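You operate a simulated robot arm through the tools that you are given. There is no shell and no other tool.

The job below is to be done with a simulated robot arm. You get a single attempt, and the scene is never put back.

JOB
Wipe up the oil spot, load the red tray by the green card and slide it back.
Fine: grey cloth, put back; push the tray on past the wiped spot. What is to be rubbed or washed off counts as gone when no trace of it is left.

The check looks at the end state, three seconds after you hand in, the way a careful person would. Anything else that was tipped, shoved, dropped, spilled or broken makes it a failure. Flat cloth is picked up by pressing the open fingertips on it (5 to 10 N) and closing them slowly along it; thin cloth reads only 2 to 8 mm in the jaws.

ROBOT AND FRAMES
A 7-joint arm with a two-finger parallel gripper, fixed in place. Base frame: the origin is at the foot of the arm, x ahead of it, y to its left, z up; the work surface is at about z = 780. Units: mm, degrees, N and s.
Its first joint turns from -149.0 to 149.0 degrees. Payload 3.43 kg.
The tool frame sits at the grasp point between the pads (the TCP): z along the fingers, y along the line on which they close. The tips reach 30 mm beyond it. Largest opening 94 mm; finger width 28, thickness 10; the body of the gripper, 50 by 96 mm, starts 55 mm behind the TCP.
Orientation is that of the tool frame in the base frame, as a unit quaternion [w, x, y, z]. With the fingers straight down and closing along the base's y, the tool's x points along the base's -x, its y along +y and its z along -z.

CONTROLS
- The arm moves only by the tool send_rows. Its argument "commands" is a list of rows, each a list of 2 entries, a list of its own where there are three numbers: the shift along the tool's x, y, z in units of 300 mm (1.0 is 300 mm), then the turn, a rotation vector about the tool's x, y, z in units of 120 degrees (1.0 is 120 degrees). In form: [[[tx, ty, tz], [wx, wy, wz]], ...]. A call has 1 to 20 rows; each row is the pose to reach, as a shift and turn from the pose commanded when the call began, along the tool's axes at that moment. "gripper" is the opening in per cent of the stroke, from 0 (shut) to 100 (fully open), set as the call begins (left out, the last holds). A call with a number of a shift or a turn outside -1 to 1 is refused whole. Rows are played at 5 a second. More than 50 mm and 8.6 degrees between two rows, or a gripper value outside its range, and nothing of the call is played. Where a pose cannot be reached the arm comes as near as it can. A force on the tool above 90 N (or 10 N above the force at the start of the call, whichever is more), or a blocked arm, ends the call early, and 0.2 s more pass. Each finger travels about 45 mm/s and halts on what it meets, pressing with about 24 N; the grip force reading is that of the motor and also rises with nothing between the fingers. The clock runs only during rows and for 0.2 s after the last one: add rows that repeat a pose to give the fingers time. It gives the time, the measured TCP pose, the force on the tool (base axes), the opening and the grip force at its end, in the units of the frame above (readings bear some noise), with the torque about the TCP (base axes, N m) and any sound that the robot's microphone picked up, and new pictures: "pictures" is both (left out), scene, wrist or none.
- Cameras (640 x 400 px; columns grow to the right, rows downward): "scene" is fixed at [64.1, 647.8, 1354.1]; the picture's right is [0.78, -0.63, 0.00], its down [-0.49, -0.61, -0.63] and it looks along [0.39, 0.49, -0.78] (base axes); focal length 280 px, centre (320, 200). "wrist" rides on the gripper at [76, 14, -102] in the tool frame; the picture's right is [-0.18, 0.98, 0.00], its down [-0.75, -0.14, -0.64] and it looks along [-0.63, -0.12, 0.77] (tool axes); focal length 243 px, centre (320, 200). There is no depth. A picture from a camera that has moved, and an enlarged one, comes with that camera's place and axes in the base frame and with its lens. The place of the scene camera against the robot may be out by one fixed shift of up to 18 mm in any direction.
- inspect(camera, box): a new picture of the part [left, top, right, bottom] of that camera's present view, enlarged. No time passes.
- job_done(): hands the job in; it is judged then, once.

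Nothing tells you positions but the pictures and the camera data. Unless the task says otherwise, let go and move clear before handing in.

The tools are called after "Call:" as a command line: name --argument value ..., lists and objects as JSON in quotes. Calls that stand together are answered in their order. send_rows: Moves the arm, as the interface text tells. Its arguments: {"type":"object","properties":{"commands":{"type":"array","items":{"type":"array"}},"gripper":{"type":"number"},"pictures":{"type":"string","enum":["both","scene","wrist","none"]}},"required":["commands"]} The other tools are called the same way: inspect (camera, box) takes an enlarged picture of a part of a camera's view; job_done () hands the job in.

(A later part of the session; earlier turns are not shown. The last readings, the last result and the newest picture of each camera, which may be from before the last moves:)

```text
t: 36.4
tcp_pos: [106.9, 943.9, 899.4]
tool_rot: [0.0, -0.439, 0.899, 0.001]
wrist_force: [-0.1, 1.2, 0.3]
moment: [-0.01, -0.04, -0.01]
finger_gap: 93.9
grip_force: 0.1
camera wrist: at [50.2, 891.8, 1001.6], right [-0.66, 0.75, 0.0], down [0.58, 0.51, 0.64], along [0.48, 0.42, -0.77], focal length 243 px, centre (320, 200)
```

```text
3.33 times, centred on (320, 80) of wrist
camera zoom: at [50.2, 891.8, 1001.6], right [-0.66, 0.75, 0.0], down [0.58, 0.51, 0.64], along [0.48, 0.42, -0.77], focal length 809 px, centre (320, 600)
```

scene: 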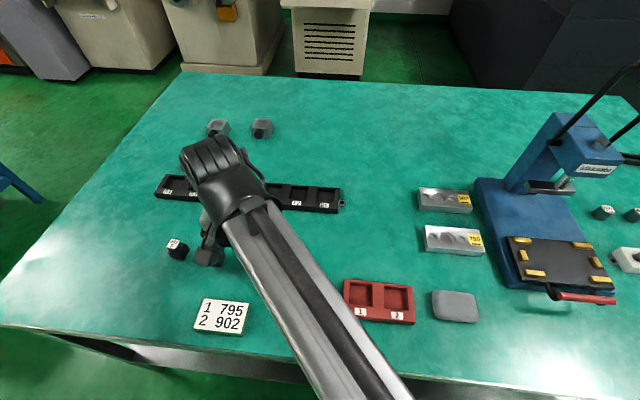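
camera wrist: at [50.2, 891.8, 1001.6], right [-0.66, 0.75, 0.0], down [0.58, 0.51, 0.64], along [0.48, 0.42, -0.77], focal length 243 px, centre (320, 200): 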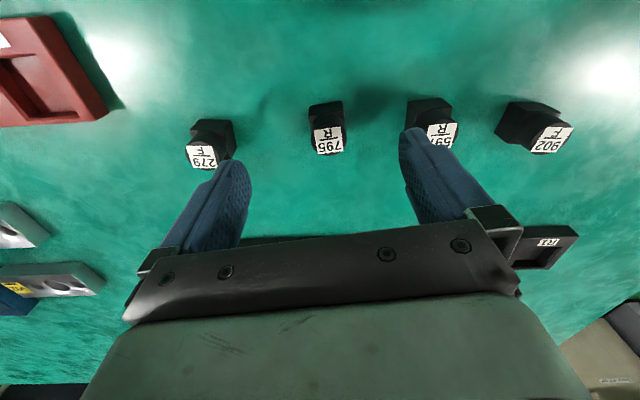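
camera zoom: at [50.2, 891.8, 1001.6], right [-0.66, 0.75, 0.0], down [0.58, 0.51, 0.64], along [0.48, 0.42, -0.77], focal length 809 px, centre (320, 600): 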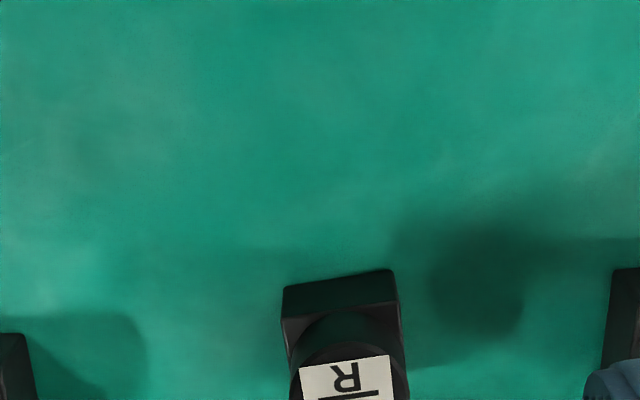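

I can see all four blocks now. I'll zoom tightly on 795 and on its neighbours.

Call:
inspect --camera "wrist" --box '[280, 90, 380, 165]'

Call:
inspect --camera "wrist" --box '[390, 75, 590, 175]'

Call:
inspect --camera "wrist" --box '[0, 0, 130, 140]'

```text
5.33 times, centred on (330, 128) of wrist
camera zoom: at [50.2, 891.8, 1001.6], right [-0.66, 0.75, 0.0], down [0.58, 0.51, 0.64], along [0.48, 0.42, -0.77], focal length 1294 px, centre (267, 587)
```

zoom: 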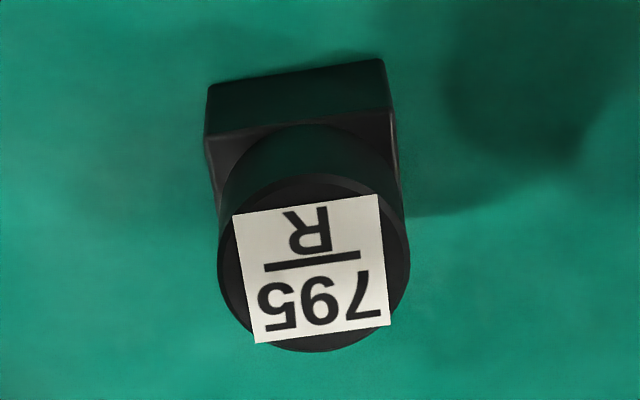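

```text
3.20 times, centred on (490, 125) of wrist
camera zoom: at [50.2, 891.8, 1001.6], right [-0.66, 0.75, 0.0], down [0.58, 0.51, 0.64], along [0.48, 0.42, -0.77], focal length 776 px, centre (-224, 440)
```

zoom: 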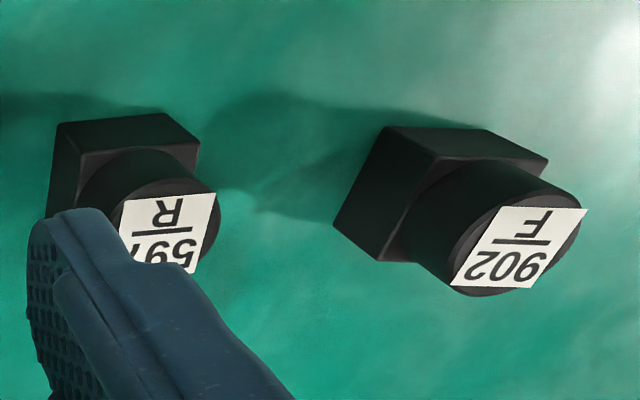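

```text
2.86 times, centred on (65, 70) of wrist
camera zoom: at [50.2, 891.8, 1001.6], right [-0.66, 0.75, 0.0], down [0.58, 0.51, 0.64], along [0.48, 0.42, -0.77], focal length 693 px, centre (1049, 571)
```

zoom: 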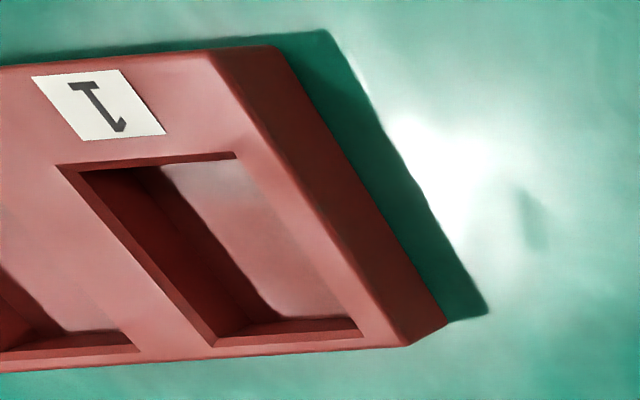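

Block 795: cube base about 30 mm wide and 24 mm high with a round head up to 40 mm, at (111, 954.6). The tray is 18 mm high with pockets of about 45 mm. I'll narrow the fingers to about 61 mm to stay clear of block 597 and come down above 795.

Call:
send_rows --commands '[[[-0.0175, 0.007, 0.04], [0, 0, 0]], [[-0.0355, 0.0147, 0.08], [0, 0, 0]], [[-0.0355, 0.0147, 0.13], [0, 0, 0]], [[-0.0355, 0.0147, 0.13], [0, 0, 0]], [[-0.0355, 0.0147, 0.13], [0, 0, 0]]]' --gripper 65

Call:
inspect --camera "wrist" --box '[220, 80, 420, 240]'

```text
t: 37.6
tcp_pos: [111.1, 954.8, 861.0]
tool_rot: [0.0, -0.44, 0.898, -0.001]
wrist_force: [-0.2, -0.8, 0.0]
moment: [-0.01, -0.03, 0.0]
finger_gap: 61.2
grip_force: 0.1
camera wrist: at [53.7, 903.1, 963.1], right [-0.66, 0.75, 0.0], down [0.57, 0.51, 0.64], along [0.48, 0.43, -0.77], focal length 243 px, centre (320, 200)
```

scene: 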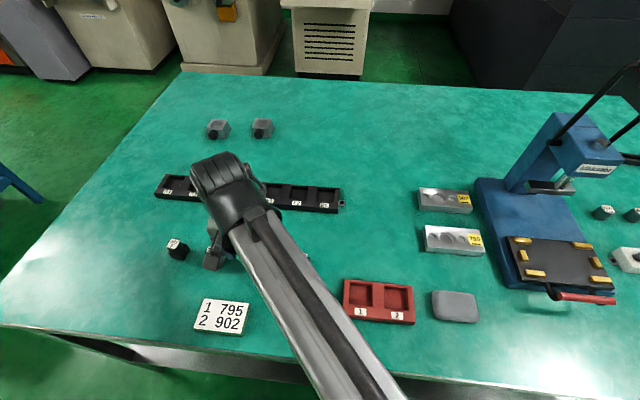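
wrist: 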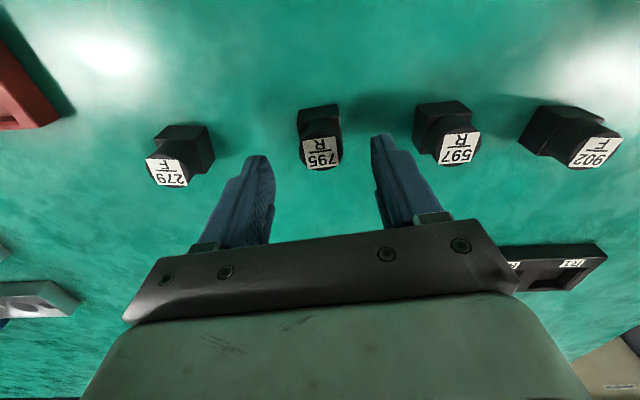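

```text
2.50 times, centred on (320, 160) of wrist
camera zoom: at [53.7, 903.1, 963.1], right [-0.66, 0.75, 0.0], down [0.57, 0.51, 0.64], along [0.48, 0.43, -0.77], focal length 606 px, centre (320, 300)
```

zoom: 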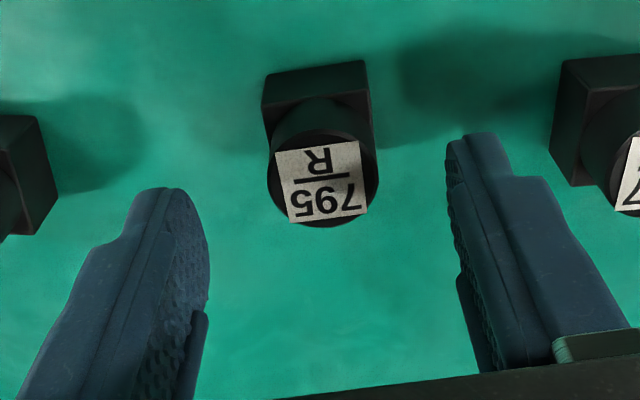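

The block head is centred under the grasp point. I'll descend to grip height (tips at about z = 798) and close.

Call:
send_rows --commands '[[[0, 0, 0.04], [0, 0, 0]], [[0, 0, 0.08], [0, 0, 0]], [[0, 0, 0.108], [0, 0, 0]], [[0, 0, 0.108], [0, 0, 0]]]' --pictures "wrist"

Call:
send_rows --commands '[[[0, 0, 0], [0, 0, 0]], [[0, 0, 0], [0, 0, 0]], [[0, 0, 0], [0, 0, 0]], [[0, 0, 0], [0, 0, 0]], [[0, 0, 0], [0, 0, 0]]]' --gripper 20 --pictures "wrist"

```text
t: 38.6
tcp_pos: [110.5, 954.8, 827.9]
tool_rot: [0.001, -0.439, 0.898, 0.0]
wrist_force: [-0.4, 0.2, 0.0]
moment: [-0.01, -0.02, 0.0]
finger_gap: 61.2
grip_force: 0.0
camera wrist: at [52.9, 903.1, 930.3], right [-0.66, 0.75, 0.0], down [0.57, 0.51, 0.64], along [0.48, 0.43, -0.77], focal length 243 px, centre (320, 200)
```

wrist: 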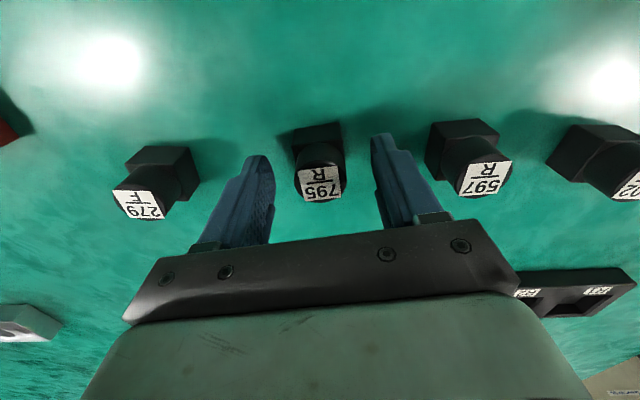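

```text
t: 39.8
tcp_pos: [110.6, 955.3, 827.8]
tool_rot: [0.0, -0.439, 0.898, 0.0]
wrist_force: [0.4, 0.9, 0.8]
moment: [0.05, 0.0, 0.0]
finger_gap: 29.2
grip_force: 24.3
camera wrist: at [53.0, 903.1, 930.3], right [-0.66, 0.75, 0.0], down [0.57, 0.51, 0.64], along [0.48, 0.43, -0.77], focal length 243 px, centre (320, 200)
```

wrist: 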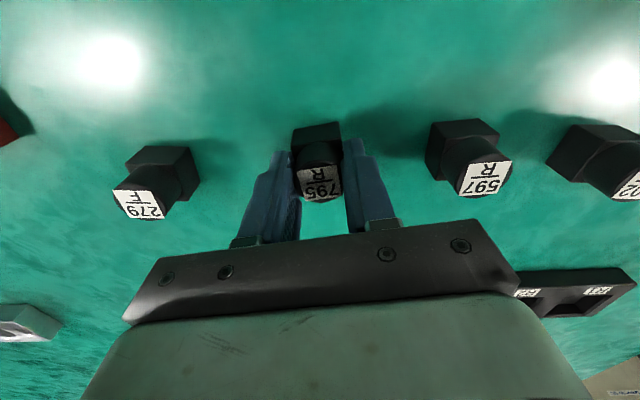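

Block 795 is gripped (29.2 mm). I'll lift it and carry it above pocket 1, turning it a little to match the tray.

Call:
send_rows --commands '[[[0, 0, -0.08], [0, 0, 0]], [[0, 0, -0.16], [0, 0, 0]], [[0, 0, -0.25], [0, 0, 0]], [[0.0315, -0.0944, -0.25], [0, 0, 0.0074]], [[0.063, -0.1888, -0.25], [0, 0, 0.0148]], [[0.0945, -0.283, -0.25], [0, 0, 0.022]], [[0.126, -0.3775, -0.25], [0, 0, 0.0295]], [[0.1575, -0.472, -0.25], [0, 0, 0.037]], [[0.189, -0.566, -0.25], [0, 0, 0.044]], [[0.2205, -0.6606, -0.25], [0, 0, 0.0516]], [[0.252, -0.755, -0.25], [0, 0, 0.059]], [[0.252, -0.755, -0.25], [0, 0, 0.059]]]'

Call:
inspect --camera "wrist" --box '[200, 20, 440, 220]'

```text
t: 42.4
tcp_pos: [242.2, 755.1, 902.4]
tool_rot: [0.001, -0.382, 0.924, 0.0]
wrist_force: [0.1, 0.0, -0.5]
moment: [-0.01, -0.04, 0.02]
finger_gap: 29.0
grip_force: 23.8
camera wrist: at [179.4, 711.0, 1004.8], right [-0.56, 0.83, 0.0], down [0.63, 0.43, 0.64], along [0.53, 0.36, -0.77], focal length 243 px, centre (320, 200)
```

scene: 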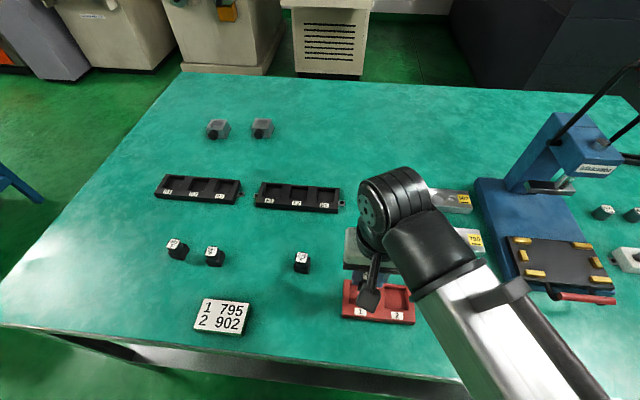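
wrist: 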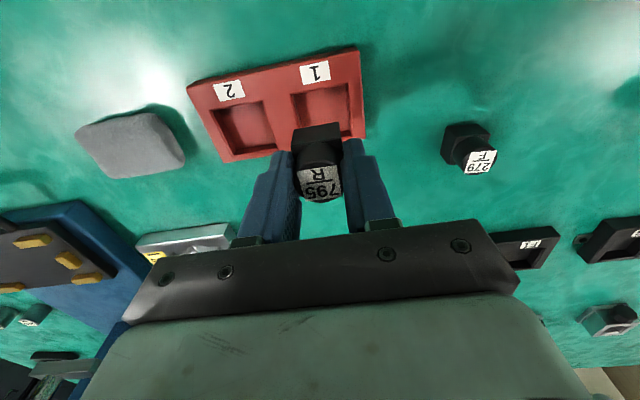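

```text
2.00 times, centred on (320, 120) of wrist
camera zoom: at [179.4, 711.0, 1004.8], right [-0.56, 0.83, 0.0], down [0.63, 0.43, 0.64], along [0.53, 0.36, -0.77], focal length 485 px, centre (320, 360)
```

zoom: 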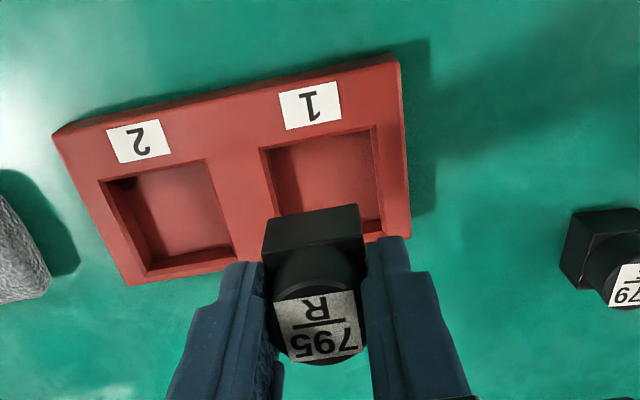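

Pocket 1 measures at (243, 757), right under the block. I'll lower the block into it, stopping just above the expected floor.

Call:
send_rows --commands '[[[-0.002, 0, 0.07], [0, 0, 0]], [[-0.003, 0, 0.14], [0, 0, 0]], [[-0.003, 0, 0.2], [0, 0, 0]], [[-0.003, 0, 0.225], [0, 0, 0]], [[-0.003, 0, 0.225], [0, 0, 0]]]'

Call:
inspect --camera "wrist" --box '[200, 60, 440, 220]'

```text
t: 43.6
tcp_pos: [245.8, 756.6, 835.6]
tool_rot: [0.0, -0.383, 0.924, 0.001]
wrist_force: [-0.1, 0.7, -0.9]
moment: [-0.01, -0.03, -0.02]
finger_gap: 29.2
grip_force: 24.2
camera wrist: at [181.0, 712.4, 938.0], right [-0.56, 0.83, 0.0], down [0.63, 0.43, 0.64], along [0.53, 0.36, -0.77], focal length 243 px, centre (320, 200)
```

scene: 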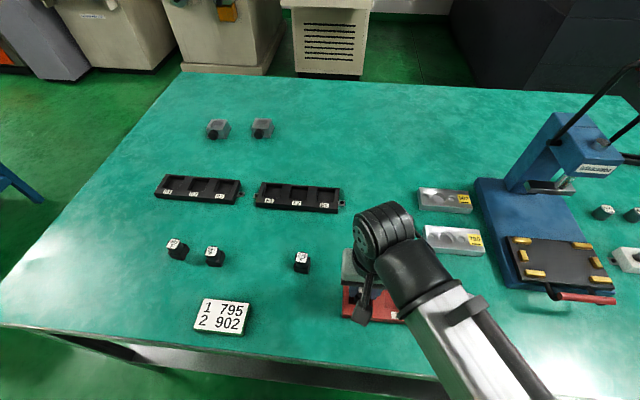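
wrist: 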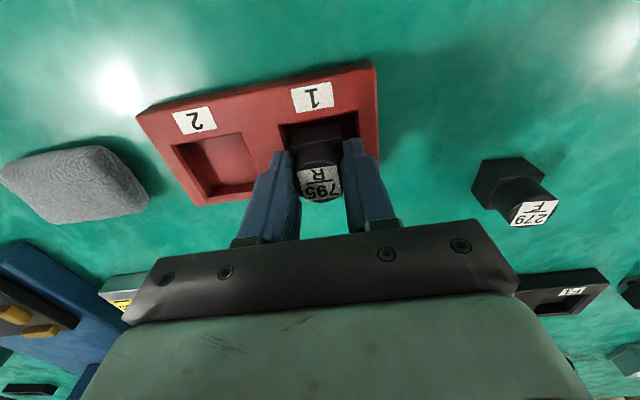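

```text
2.50 times, centred on (320, 140) of wrist
camera zoom: at [181.0, 712.4, 938.0], right [-0.56, 0.83, 0.0], down [0.63, 0.43, 0.64], along [0.53, 0.36, -0.77], focal length 606 px, centre (320, 350)
```

zoom: 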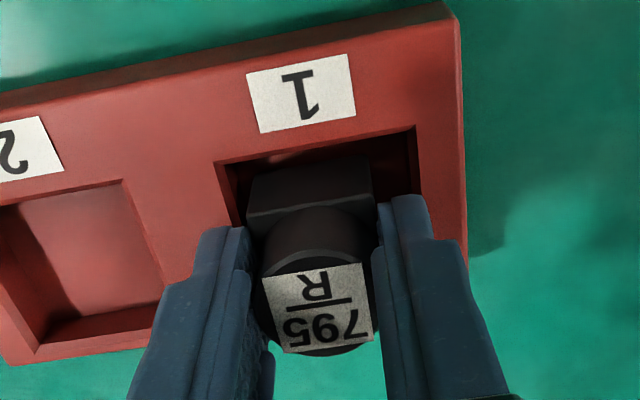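

The block is inside the pocket outline. I'll lower it gently in millimetre steps until it touches the floor.

Call:
send_rows --commands '[[[0, 0, 0.004], [0, 0, 0]], [[0, 0, 0.008], [0, 0, 0]], [[0, 0, 0.008], [0, 0, 0]]]' --pictures "none"

Call:
send_rows --commands '[[[0, 0, 0.003], [0, 0, 0]], [[0, 0, 0.005], [0, 0, 0]], [[0, 0, 0.005], [0, 0, 0]]]' --pictures "none"

```text
t: 44.4
tcp_pos: [244.0, 756.0, 834.3]
tool_rot: [0.0, -0.383, 0.924, 0.0]
wrist_force: [0.8, 0.0, -0.8]
moment: [-0.02, 0.01, -0.02]
finger_gap: 29.2
grip_force: 23.5
```

```text
t: 45.2
tcp_pos: [244.8, 755.6, 833.1]
tool_rot: [0.0, -0.382, 0.924, 0.001]
wrist_force: [-1.1, 2.6, 19.8]
moment: [0.07, 0.01, -0.03]
finger_gap: 29.2
grip_force: 24.1
```

The block is on the pocket floor. I'll relieve the force, open partway and rise.

Call:
send_rows --commands '[[[0, 0, -0.002], [0, 0, 0]], [[0, 0, -0.002], [0, 0, 0]]]' --pictures "none"

Call:
send_rows --commands '[[[0, 0, 0], [0, 0, 0]], [[0, 0, 0], [0, 0, 0]], [[0, 0, 0], [0, 0, 0]], [[0, 0, 0], [0, 0, 0]], [[0, 0, -0.07], [0, 0, 0]], [[0, 0, -0.15], [0, 0, 0]], [[0, 0, -0.25], [0, 0, 0]], [[0, 0, -0.35], [0, 0, 0]], [[0, 0, -0.35], [0, 0, 0]]]' --gripper 60

Call:
inspect --camera "wrist" --box '[160, 0, 440, 180]'

```text
t: 45.8
tcp_pos: [244.3, 755.5, 834.3]
tool_rot: [0.0, -0.382, 0.924, 0.001]
wrist_force: [0.6, 3.0, 16.7]
moment: [0.12, -0.07, 0.02]
finger_gap: 29.0
grip_force: 23.7
```

```text
t: 47.8
tcp_pos: [243.7, 756.4, 939.9]
tool_rot: [0.0, -0.382, 0.924, 0.0]
wrist_force: [0.3, 0.0, -0.3]
moment: [-0.02, 0.01, 0.0]
finger_gap: 56.4
grip_force: 0.0
camera wrist: at [180.4, 712.4, 1042.7], right [-0.56, 0.83, 0.0], down [0.63, 0.43, 0.64], along [0.53, 0.36, -0.77], focal length 243 px, centre (320, 200)
```

scene: 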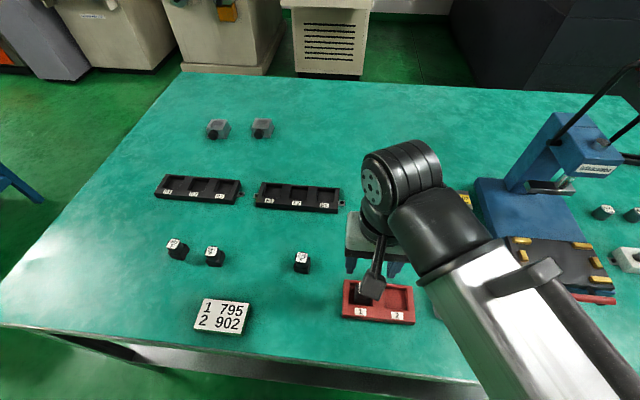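
wrist: 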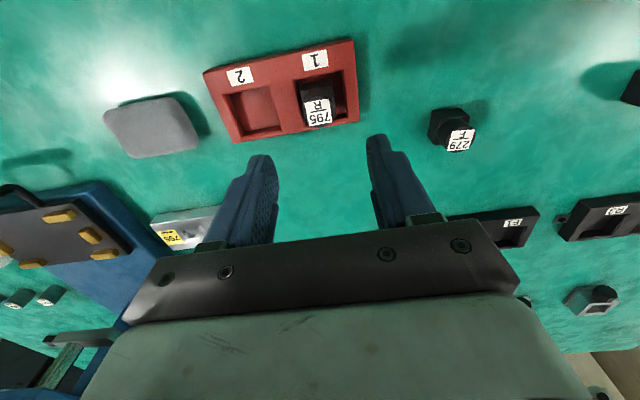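

```text
2.22 times, centred on (300, 90) of wrist
camera zoom: at [180.4, 712.4, 1042.7], right [-0.56, 0.83, 0.0], down [0.63, 0.43, 0.64], along [0.53, 0.36, -0.77], focal length 539 px, centre (364, 444)
```

zoom: 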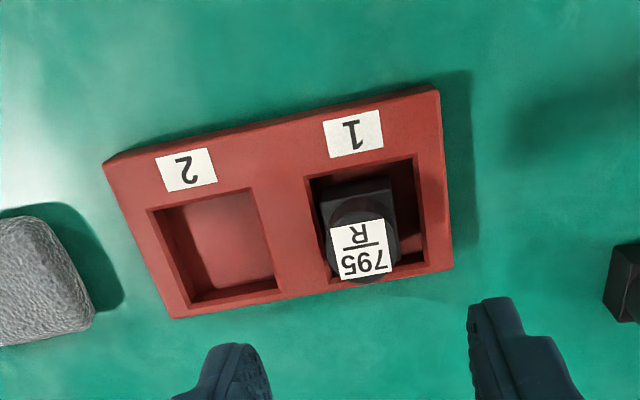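

795 sits upright in pocket 1. Block 902 is beyond vertical reach (about 1087 mm from the base axis), so I'll turn the tool radially and tilt the fingers outward to reach it, checking along the way.

Call:
send_rows --commands '[[[0.0295, 0.0908, -0.009], [0, 0, -0.0469]], [[0.059, 0.1815, -0.018], [0, 0, -0.0938]], [[0.0885, 0.272, -0.027], [0, 0, -0.1406]], [[0.118, 0.363, -0.0365], [0, 0, -0.1875]], [[0.1475, 0.454, -0.0456], [0, 0, -0.2344]], [[0.177, 0.5445, -0.055], [0, 0, -0.2813]], [[0.2065, 0.635, -0.064], [0, 0, -0.3281]], [[0.236, 0.726, -0.073], [0, 0, -0.375]], [[0.236, 0.726, -0.073], [0, 0, -0.375]]]' --pictures "wrist"

Call:
send_rows --commands '[[[-0.0625, 0.02, 0], [0, -0.0313, 0]], [[-0.125, 0.04, 0], [0, -0.0625, 0]], [[-0.1875, 0.06, 0], [0, -0.0938, 0]], [[-0.25, 0.08, 0], [0, -0.125, 0]], [[-0.3125, 0.1, 0], [0, -0.1563, 0]], [[-0.375, 0.12, 0], [0, -0.1875, 0]], [[-0.4375, 0.14, 0], [0, -0.2188, 0]], [[-0.5, 0.16, 0], [0, -0.25, 0]], [[-0.5, 0.16, 0], [0, -0.25, 0]]]'

```text
t: 49.8
tcp_pos: [38.1, 860.3, 959.2]
tool_rot: [0.0, 0.708, -0.706, 0.001]
wrist_force: [-0.4, -0.5, 0.4]
moment: [0.02, -0.01, 0.01]
finger_gap: 56.3
grip_force: 0.1
camera wrist: at [25.2, 783.1, 1061.7], right [-0.98, 0.18, 0.0], down [0.14, 0.75, 0.64], along [0.12, 0.63, -0.77], focal length 243 px, centre (320, 200)
```

wrist: 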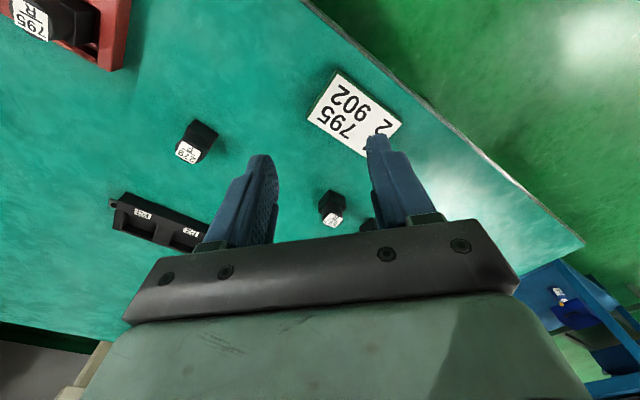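

```text
t: 51.8
tcp_pos: [-8.5, 1009.1, 959.9]
tool_rot: [0.183, -0.683, 0.683, 0.183]
wrist_force: [-0.1, -0.4, -0.2]
moment: [-0.01, -0.04, -0.01]
finger_gap: 56.4
grip_force: 0.1
camera wrist: at [-22.2, 890.8, 1009.7], right [-0.98, 0.16, 0.09], down [0.14, 0.33, 0.93], along [0.12, 0.93, -0.35], focal length 243 px, centre (320, 200)
```

scene: 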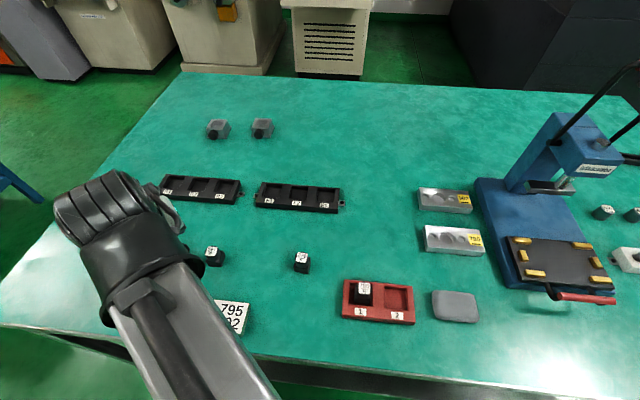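
wrist: 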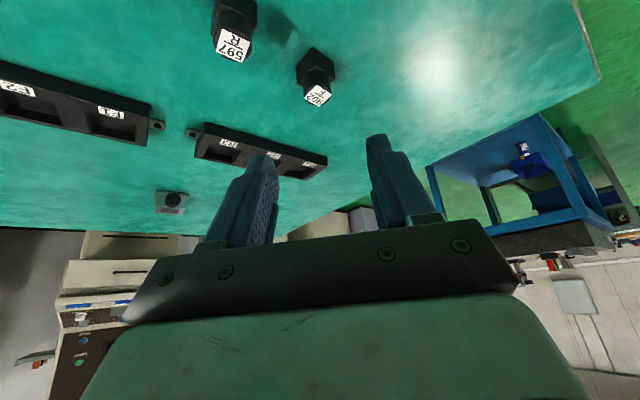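

The tilted pose was reached without trouble, and 902 is visible ahead between the fingers. I'll zoom to fix its position.

Call:
inspect --camera "wrist" --box '[270, 30, 370, 130]'

```text
4.00 times, centred on (320, 80) of wrist
camera zoom: at [-22.2, 890.8, 1009.7], right [-0.98, 0.16, 0.09], down [0.14, 0.33, 0.93], along [0.12, 0.93, -0.35], focal length 970 px, centre (320, 680)
```

zoom: 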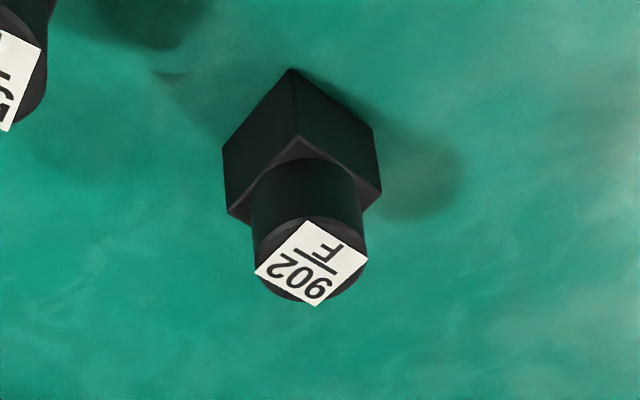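

902 is centred at about (-6, 1086), and its head is clear for a grip above the cube. I'll move to a pre-grasp pose just above it.

Call:
send_rows --commands '[[[-0.028, -0.002, 0.073], [0, 0, 0]], [[-0.056, -0.004, 0.1465], [0, 0, 0]], [[-0.084, -0.0055, 0.22], [0, 0, 0]], [[-0.1117, -0.0073, 0.293], [0, 0, 0]], [[-0.1117, -0.0073, 0.293], [0, 0, 0]], [[-0.1117, -0.0073, 0.293], [0, 0, 0]]]'

Call:
inspect --camera "wrist" --box '[220, 70, 420, 220]'

```text
t: 53.2
tcp_pos: [-5.7, 1083.7, 898.7]
tool_rot: [-0.183, 0.684, -0.682, -0.183]
wrist_force: [-0.1, 0.3, -0.4]
moment: [0.05, 0.0, 0.02]
finger_gap: 56.1
grip_force: 0.0
camera wrist: at [-19.2, 964.6, 949.1], right [-0.98, 0.16, 0.09], down [0.14, 0.33, 0.93], along [0.12, 0.93, -0.35], focal length 243 px, centre (320, 200)
```

scene: 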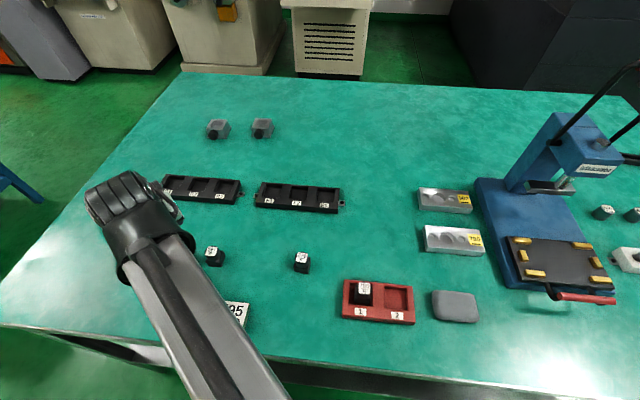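
wrist: 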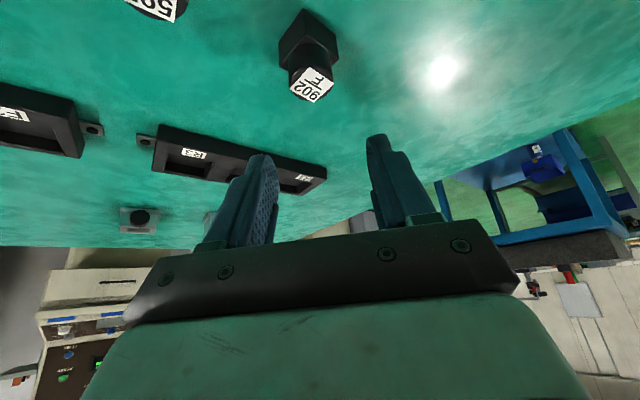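

```text
2.67 times, centred on (320, 145) of wrist
camera zoom: at [-19.2, 964.6, 949.1], right [-0.98, 0.16, 0.09], down [0.14, 0.33, 0.93], along [0.12, 0.93, -0.35], focal length 647 px, centre (320, 347)
```

zoom: 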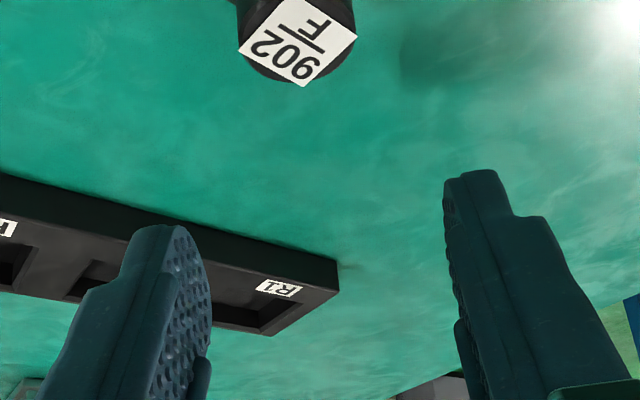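

The head is centred at about (-6, 1087.5), and the tool is above it. I'll descend most of the way and check alignment.

Call:
send_rows --commands '[[[0.02, 0.001, 0.035], [0, 0, 0]], [[0.04, 0.002, 0.07], [0, 0, 0]], [[0.06, 0.0027, 0.104], [0, 0, 0]], [[0.08, 0.0027, 0.1386], [0, 0, 0]], [[0.08, 0.0027, 0.1386], [0, 0, 0]]]'

Call:
inspect --camera "wrist" --box '[220, 60, 420, 220]'

```text
t: 54.4
tcp_pos: [-5.9, 1084.8, 853.7]
tool_rot: [-0.183, 0.683, -0.683, -0.184]
wrist_force: [-0.5, 0.5, 0.0]
moment: [-0.01, -0.02, 0.01]
finger_gap: 56.4
grip_force: 0.1
camera wrist: at [-19.7, 965.3, 902.7], right [-0.98, 0.16, 0.09], down [0.14, 0.33, 0.93], along [0.12, 0.93, -0.35], focal length 243 px, centre (320, 200)
```

scene: 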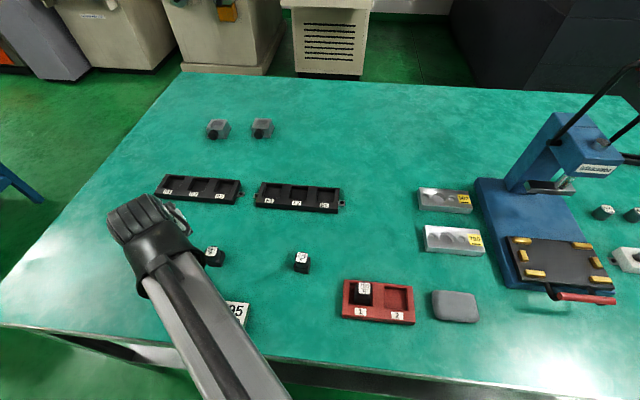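
wrist: 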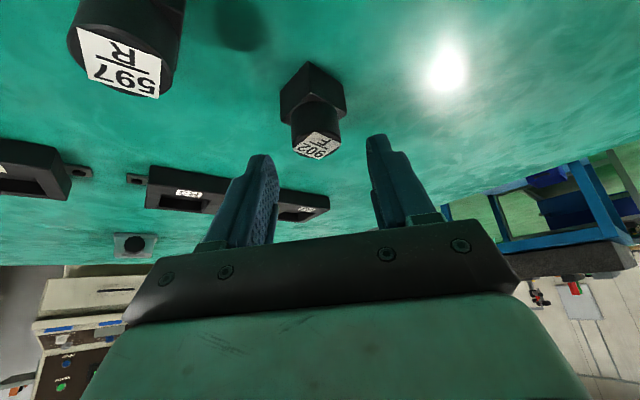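

```text
2.50 times, centred on (320, 140) of wrist
camera zoom: at [-19.7, 965.3, 902.7], right [-0.98, 0.16, 0.09], down [0.14, 0.33, 0.93], along [0.12, 0.93, -0.35], focal length 606 px, centre (320, 350)
```

zoom: 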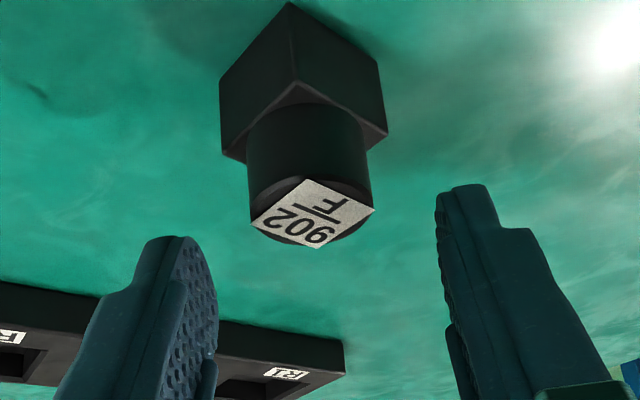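

The fingers straddle 902 symmetrically. I'll make the last 12 mm down so the fingertips end just above the cube top, then close on the head.

Call:
send_rows --commands '[[[0.012, 0, 0.016], [0, 0, 0]], [[0.0236, 0, 0.0322], [0, 0, 0]], [[0.0236, 0, 0.0322], [0, 0, 0]]]' --pictures "wrist"

Call:
send_rows --commands '[[[0, 0, 0], [0, 0, 0]], [[0, 0, 0], [0, 0, 0]], [[0, 0, 0], [0, 0, 0]], [[0, 0, 0], [0, 0, 0]], [[0, 0, 0], [0, 0, 0]]]' --gripper 22 --pictures "wrist"

Call:
inspect --camera "wrist" --box '[220, 60, 420, 220]'

```text
t: 55.2
tcp_pos: [-5.9, 1082.3, 839.8]
tool_rot: [-0.183, 0.683, -0.683, -0.183]
wrist_force: [0.9, 0.4, -0.5]
moment: [0.0, -0.02, 0.02]
finger_gap: 56.5
grip_force: 0.1
camera wrist: at [-20.2, 964.1, 890.5], right [-0.98, 0.16, 0.09], down [0.14, 0.33, 0.93], along [0.12, 0.93, -0.35], focal length 243 px, centre (320, 200)
```

wrist: 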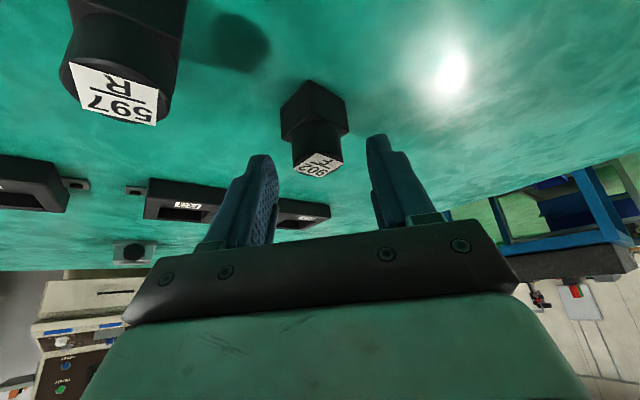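

```text
t: 56.4
tcp_pos: [-5.8, 1081.5, 840.1]
tool_rot: [-0.183, 0.684, -0.682, -0.183]
wrist_force: [0.3, 0.0, 0.7]
moment: [0.02, 0.05, 0.0]
finger_gap: 27.8
grip_force: 24.0
camera wrist: at [-20.2, 964.0, 890.7], right [-0.98, 0.16, 0.09], down [0.14, 0.33, 0.93], along [0.12, 0.93, -0.35], focal length 243 px, centre (320, 200)
```

wrist: 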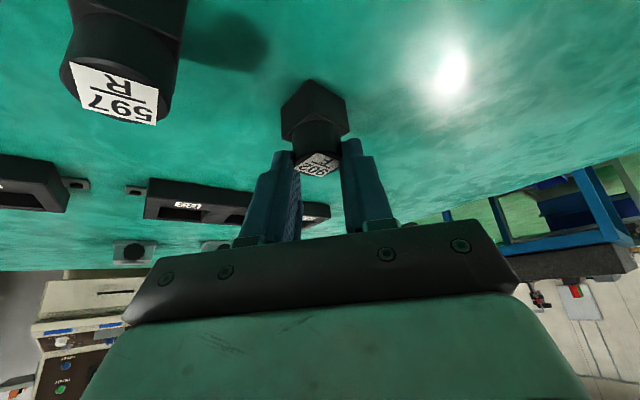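

```text
2.50 times, centred on (320, 140) of wrist
camera zoom: at [-20.2, 964.0, 890.7], right [-0.98, 0.16, 0.09], down [0.14, 0.33, 0.93], along [0.12, 0.93, -0.35], focal length 606 px, centre (320, 350)
```

zoom: 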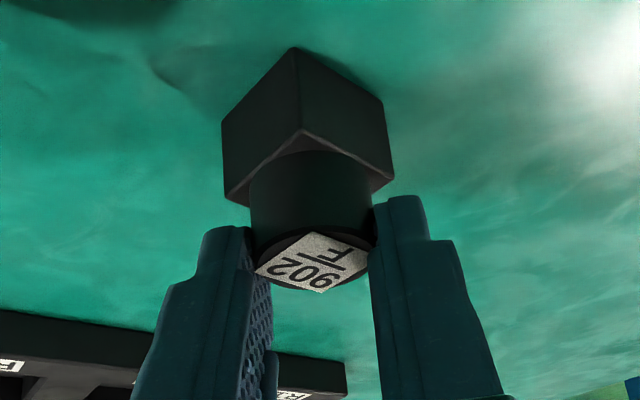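

The head is gripped (27.8 mm). I'll lift 30 mm slowly and check that the block hangs straight.

Call:
send_rows --commands '[[[-0.0125, 0, -0.0217], [0, 0, 0]], [[-0.025, 0, -0.0433], [0, 0, 0]], [[-0.0375, 0, -0.065], [0, 0, 0]], [[-0.05, 0, -0.0866], [0, 0, 0]], [[-0.05, 0, -0.0866], [0, 0, 0]]]' --pictures "wrist"

Call:
inspect --camera "wrist" --box '[220, 60, 420, 220]'

```text
t: 57.6
tcp_pos: [-6.5, 1080.5, 869.5]
tool_rot: [0.183, -0.683, 0.683, 0.182]
wrist_force: [0.7, 0.5, -0.4]
moment: [0.0, -0.02, 0.0]
finger_gap: 27.6
grip_force: 23.9
camera wrist: at [-20.6, 963.0, 920.4], right [-0.98, 0.16, 0.09], down [0.14, 0.33, 0.93], along [0.12, 0.93, -0.35], focal length 243 px, centre (320, 200)
```

wrist: 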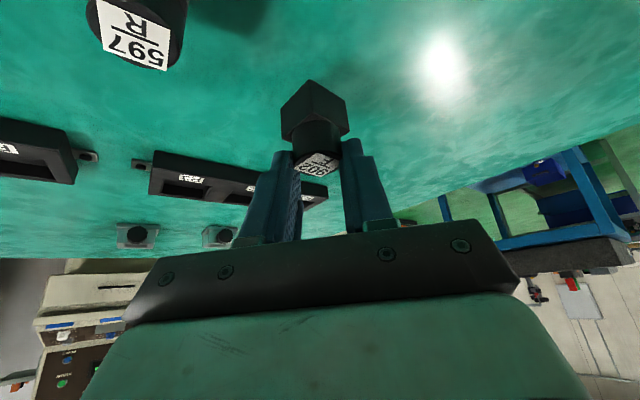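

```text
2.50 times, centred on (320, 140) of wrist
camera zoom: at [-20.6, 963.0, 920.4], right [-0.98, 0.16, 0.09], down [0.14, 0.33, 0.93], along [0.12, 0.93, -0.35], focal length 606 px, centre (320, 350)
```

zoom: 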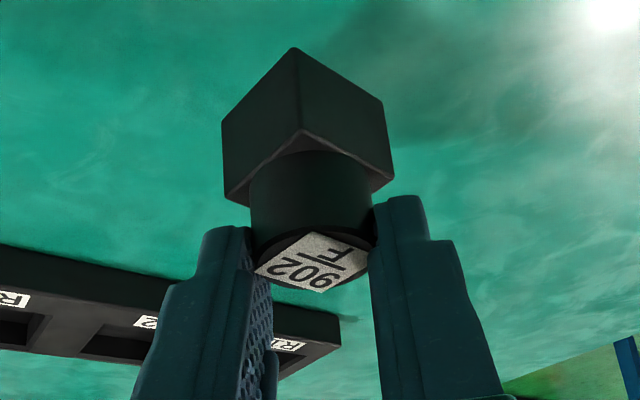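

The block hangs unchanged in the grip. I'll lift higher and carry it in two stages toward pocket 2, keeping the tilt.

Call:
send_rows --commands '[[[-0.05, 0, -0.0866], [0, 0, 0]], [[-0.1, 0, -0.1732], [0, 0, 0]], [[-0.0315, -0.0621, -0.2128], [0, 0, 0]], [[0.037, -0.1242, -0.2524], [0, 0, 0]], [[0.1055, -0.1863, -0.292], [0, 0, 0]], [[0.174, -0.2484, -0.3316], [0, 0, 0]], [[0.2425, -0.3105, -0.3712], [0, 0, 0]], [[0.311, -0.3726, -0.4108], [0, 0, 0]], [[0.3795, -0.4347, -0.4504], [0, 0, 0]], [[0.448, -0.497, -0.49], [0, 0, 0]], [[0.448, -0.497, -0.49], [0, 0, 0]]]'

```text
t: 60.0
tcp_pos: [141.9, 892.2, 931.3]
tool_rot: [0.183, -0.683, 0.683, 0.183]
wrist_force: [0.1, 0.0, -1.1]
moment: [0.0, -0.01, 0.02]
finger_gap: 27.7
grip_force: 24.8
camera wrist: at [129.0, 774.7, 982.4], right [-0.98, 0.16, 0.09], down [0.14, 0.33, 0.93], along [0.12, 0.93, -0.35], focal length 243 px, centre (320, 200)
```

scene: 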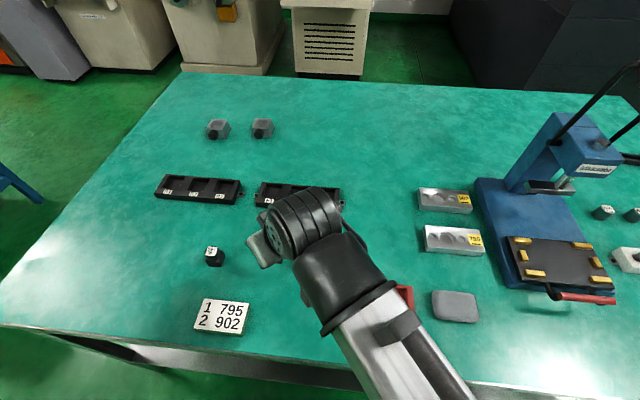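
wrist: 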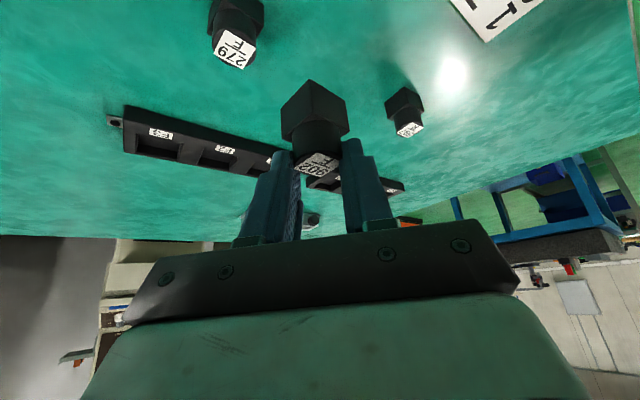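

On track at (143, 892). I'll do the second stage to above pocket 2, turning the block about 6° to match the tray.

Call:
send_rows --commands '[[[0.0686, -0.062, -0.0396], [-0.0033, 0, -0.0057]], [[0.1373, -0.124, -0.0793], [-0.0066, 0, -0.0114]], [[0.2059, -0.186, -0.1189], [-0.0099, 0, -0.0171]], [[0.2745, -0.248, -0.1585], [-0.0132, 0, -0.0228]], [[0.3431, -0.31, -0.1981], [-0.0164, 0, -0.0284]], [[0.4118, -0.372, -0.2378], [-0.0197, 0, -0.0341]], [[0.4804, -0.434, -0.2774], [-0.023, 0, -0.0398]], [[0.549, -0.496, -0.317], [-0.0263, 0, -0.0455]], [[0.549, -0.496, -0.317], [-0.0263, 0, -0.0455]]]'

Call:
inspect --camera "wrist" --box '[200, 0, 440, 200]'

```text
t: 62.0
tcp_pos: [291.4, 702.9, 931.6]
tool_rot: [-0.172, 0.719, -0.645, -0.192]
wrist_force: [-0.3, 0.0, -0.5]
moment: [0.0, -0.03, -0.01]
finger_gap: 27.6
grip_force: 23.8
camera wrist: at [290.9, 584.0, 981.4], right [-0.99, 0.05, 0.09], down [0.1, 0.34, 0.93], along [0.02, 0.94, -0.35], focal length 243 px, centre (320, 200)
```

scene: 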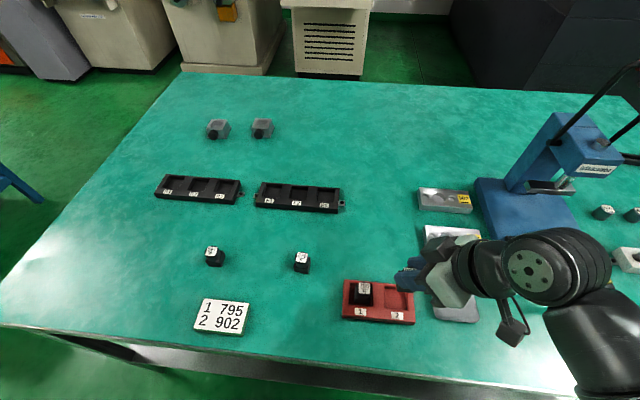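
wrist: 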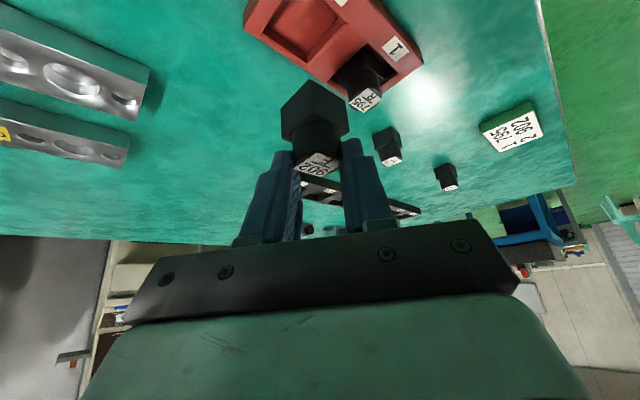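

```text
2.00 times, centred on (320, 100) of wrist
camera zoom: at [290.9, 584.0, 981.4], right [-0.99, 0.05, 0.09], down [0.1, 0.34, 0.93], along [0.02, 0.94, -0.35], focal length 485 px, centre (320, 400)
```

zoom: 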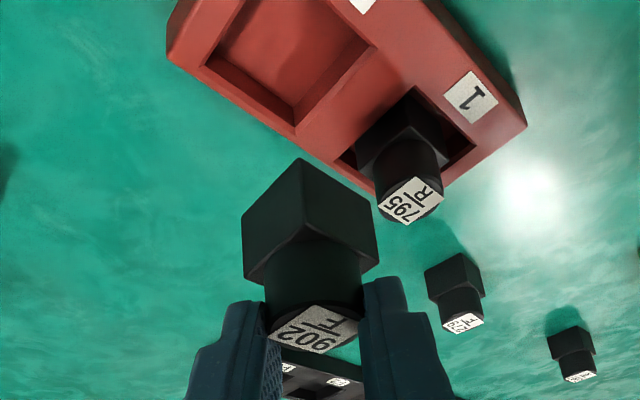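

Pocket 2 measures at (291, 707), directly below the block. I'll lower it to just above the pocket floor.

Call:
send_rows --commands '[[[0.03, 0, 0.052], [0, 0, 0]], [[0.06, 0, 0.104], [0, 0, 0]], [[0.09, 0, 0.156], [0, 0, 0]], [[0.115, 0, 0.2], [0, 0, 0]], [[0.115, 0, 0.2], [0, 0, 0]]]'

Call:
inspect --camera "wrist" --box '[200, 20, 440, 220]'

```text
t: 63.2
tcp_pos: [291.9, 702.1, 860.4]
tool_rot: [-0.172, 0.72, -0.644, -0.194]
wrist_force: [0.0, 0.1, -1.3]
moment: [-0.02, 0.01, 0.01]
finger_gap: 27.6
grip_force: 24.1
camera wrist: at [291.4, 583.6, 912.3], right [-0.99, 0.05, 0.09], down [0.1, 0.35, 0.93], along [0.02, 0.94, -0.35], focal length 243 px, centre (320, 200)
```

scene: 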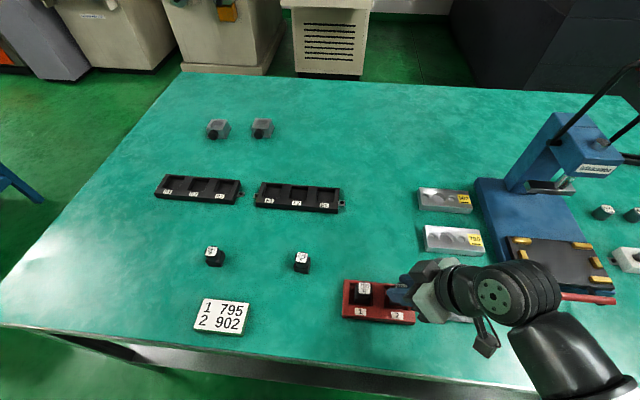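
wrist: 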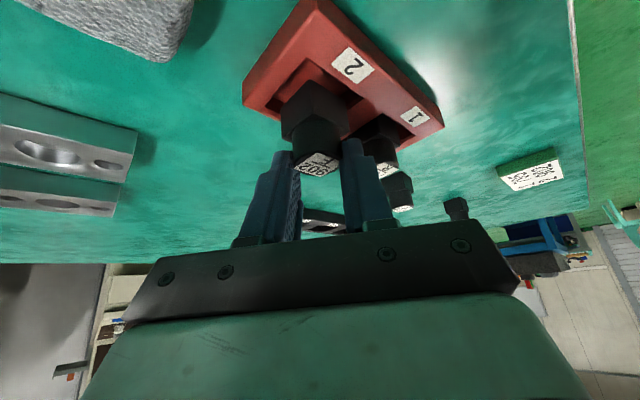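

```text
2.00 times, centred on (320, 120) of wrist
camera zoom: at [291.4, 583.6, 912.3], right [-0.99, 0.05, 0.09], down [0.1, 0.35, 0.93], along [0.02, 0.94, -0.35], focal length 485 px, centre (320, 360)
```

zoom: 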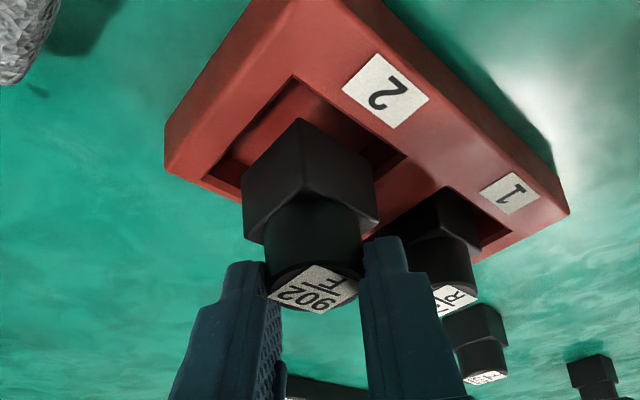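

The block is centred over pocket 2 and about to enter. I'll continue down slowly toward the floor.

Call:
send_rows --commands '[[[0.0086, 0, 0.0149], [0, 0, 0]], [[0.0172, 0, 0.0298], [0, 0, 0]], [[0.0258, 0, 0.0447], [0, 0, 0]], [[0.0258, 0, 0.0447], [0, 0, 0]]]' --pictures "none"

Call:
send_rows --commands '[[[0.0017, 0, 0.0029], [0, 0, 0]], [[0.0025, 0, 0.0043], [0, 0, 0]], [[0.0025, 0, 0.0043], [0, 0, 0]]]' --pictures "wrist"

```text
t: 64.2
tcp_pos: [291.7, 701.5, 847.1]
tool_rot: [-0.172, 0.719, -0.644, -0.194]
wrist_force: [0.3, -0.5, 2.4]
moment: [0.01, -0.05, 0.0]
finger_gap: 27.7
grip_force: 23.5
```

```text
t: 65.0
tcp_pos: [290.9, 702.0, 844.8]
tool_rot: [-0.173, 0.72, -0.644, -0.192]
wrist_force: [4.8, -3.4, 18.5]
moment: [-0.05, -0.25, -0.07]
finger_gap: 27.8
grip_force: 23.8
camera wrist: at [290.4, 583.3, 895.6], right [-0.99, 0.05, 0.09], down [0.1, 0.34, 0.93], along [0.02, 0.94, -0.35], focal length 243 px, centre (320, 200)
```

wrist: 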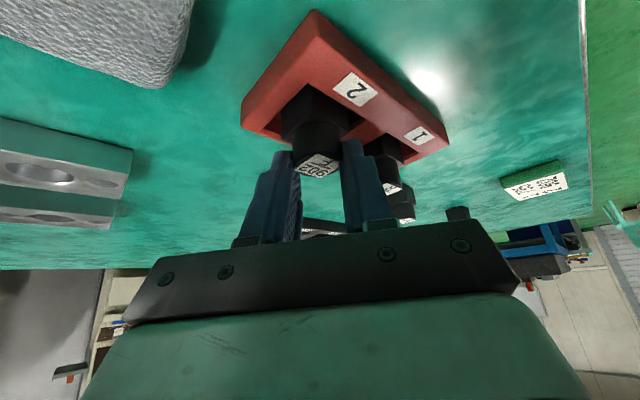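

There is contact at the expected floor height. I'll verify in close-up before releasing.

Call:
inspect --camera "wrist" --box '[220, 40, 440, 220]'

Call:
inspect --camera "scene" --box '[330, 250, 450, 340]'

```text
2.22 times, centred on (330, 130) of wrist
camera zoom: at [290.4, 583.3, 895.6], right [-0.99, 0.05, 0.09], down [0.1, 0.34, 0.93], along [0.02, 0.94, -0.35], focal length 539 px, centre (298, 356)
```

zoom: 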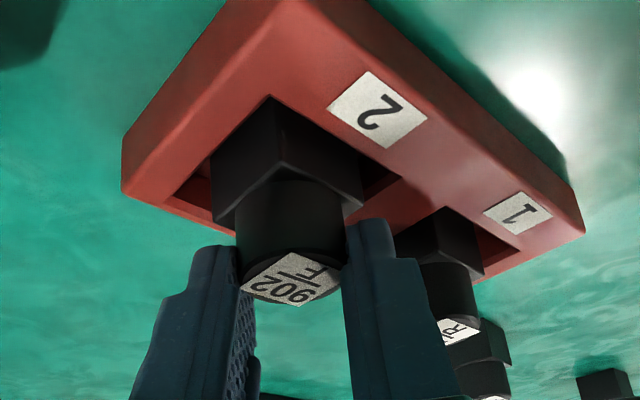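

```text
4.44 times, centred on (390, 295) of scene
camera zoom: at [64.1, 647.8, 1354.1], right [0.78, -0.63, 0.0], down [-0.49, -0.61, -0.63], along [0.39, 0.49, -0.78], focal length 1246 px, centre (9, -222)
```

zoom: 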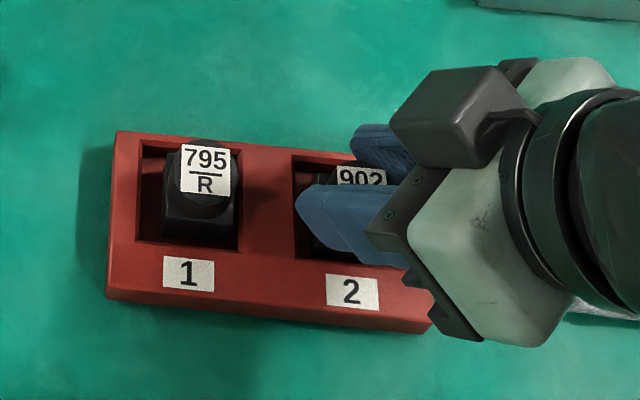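

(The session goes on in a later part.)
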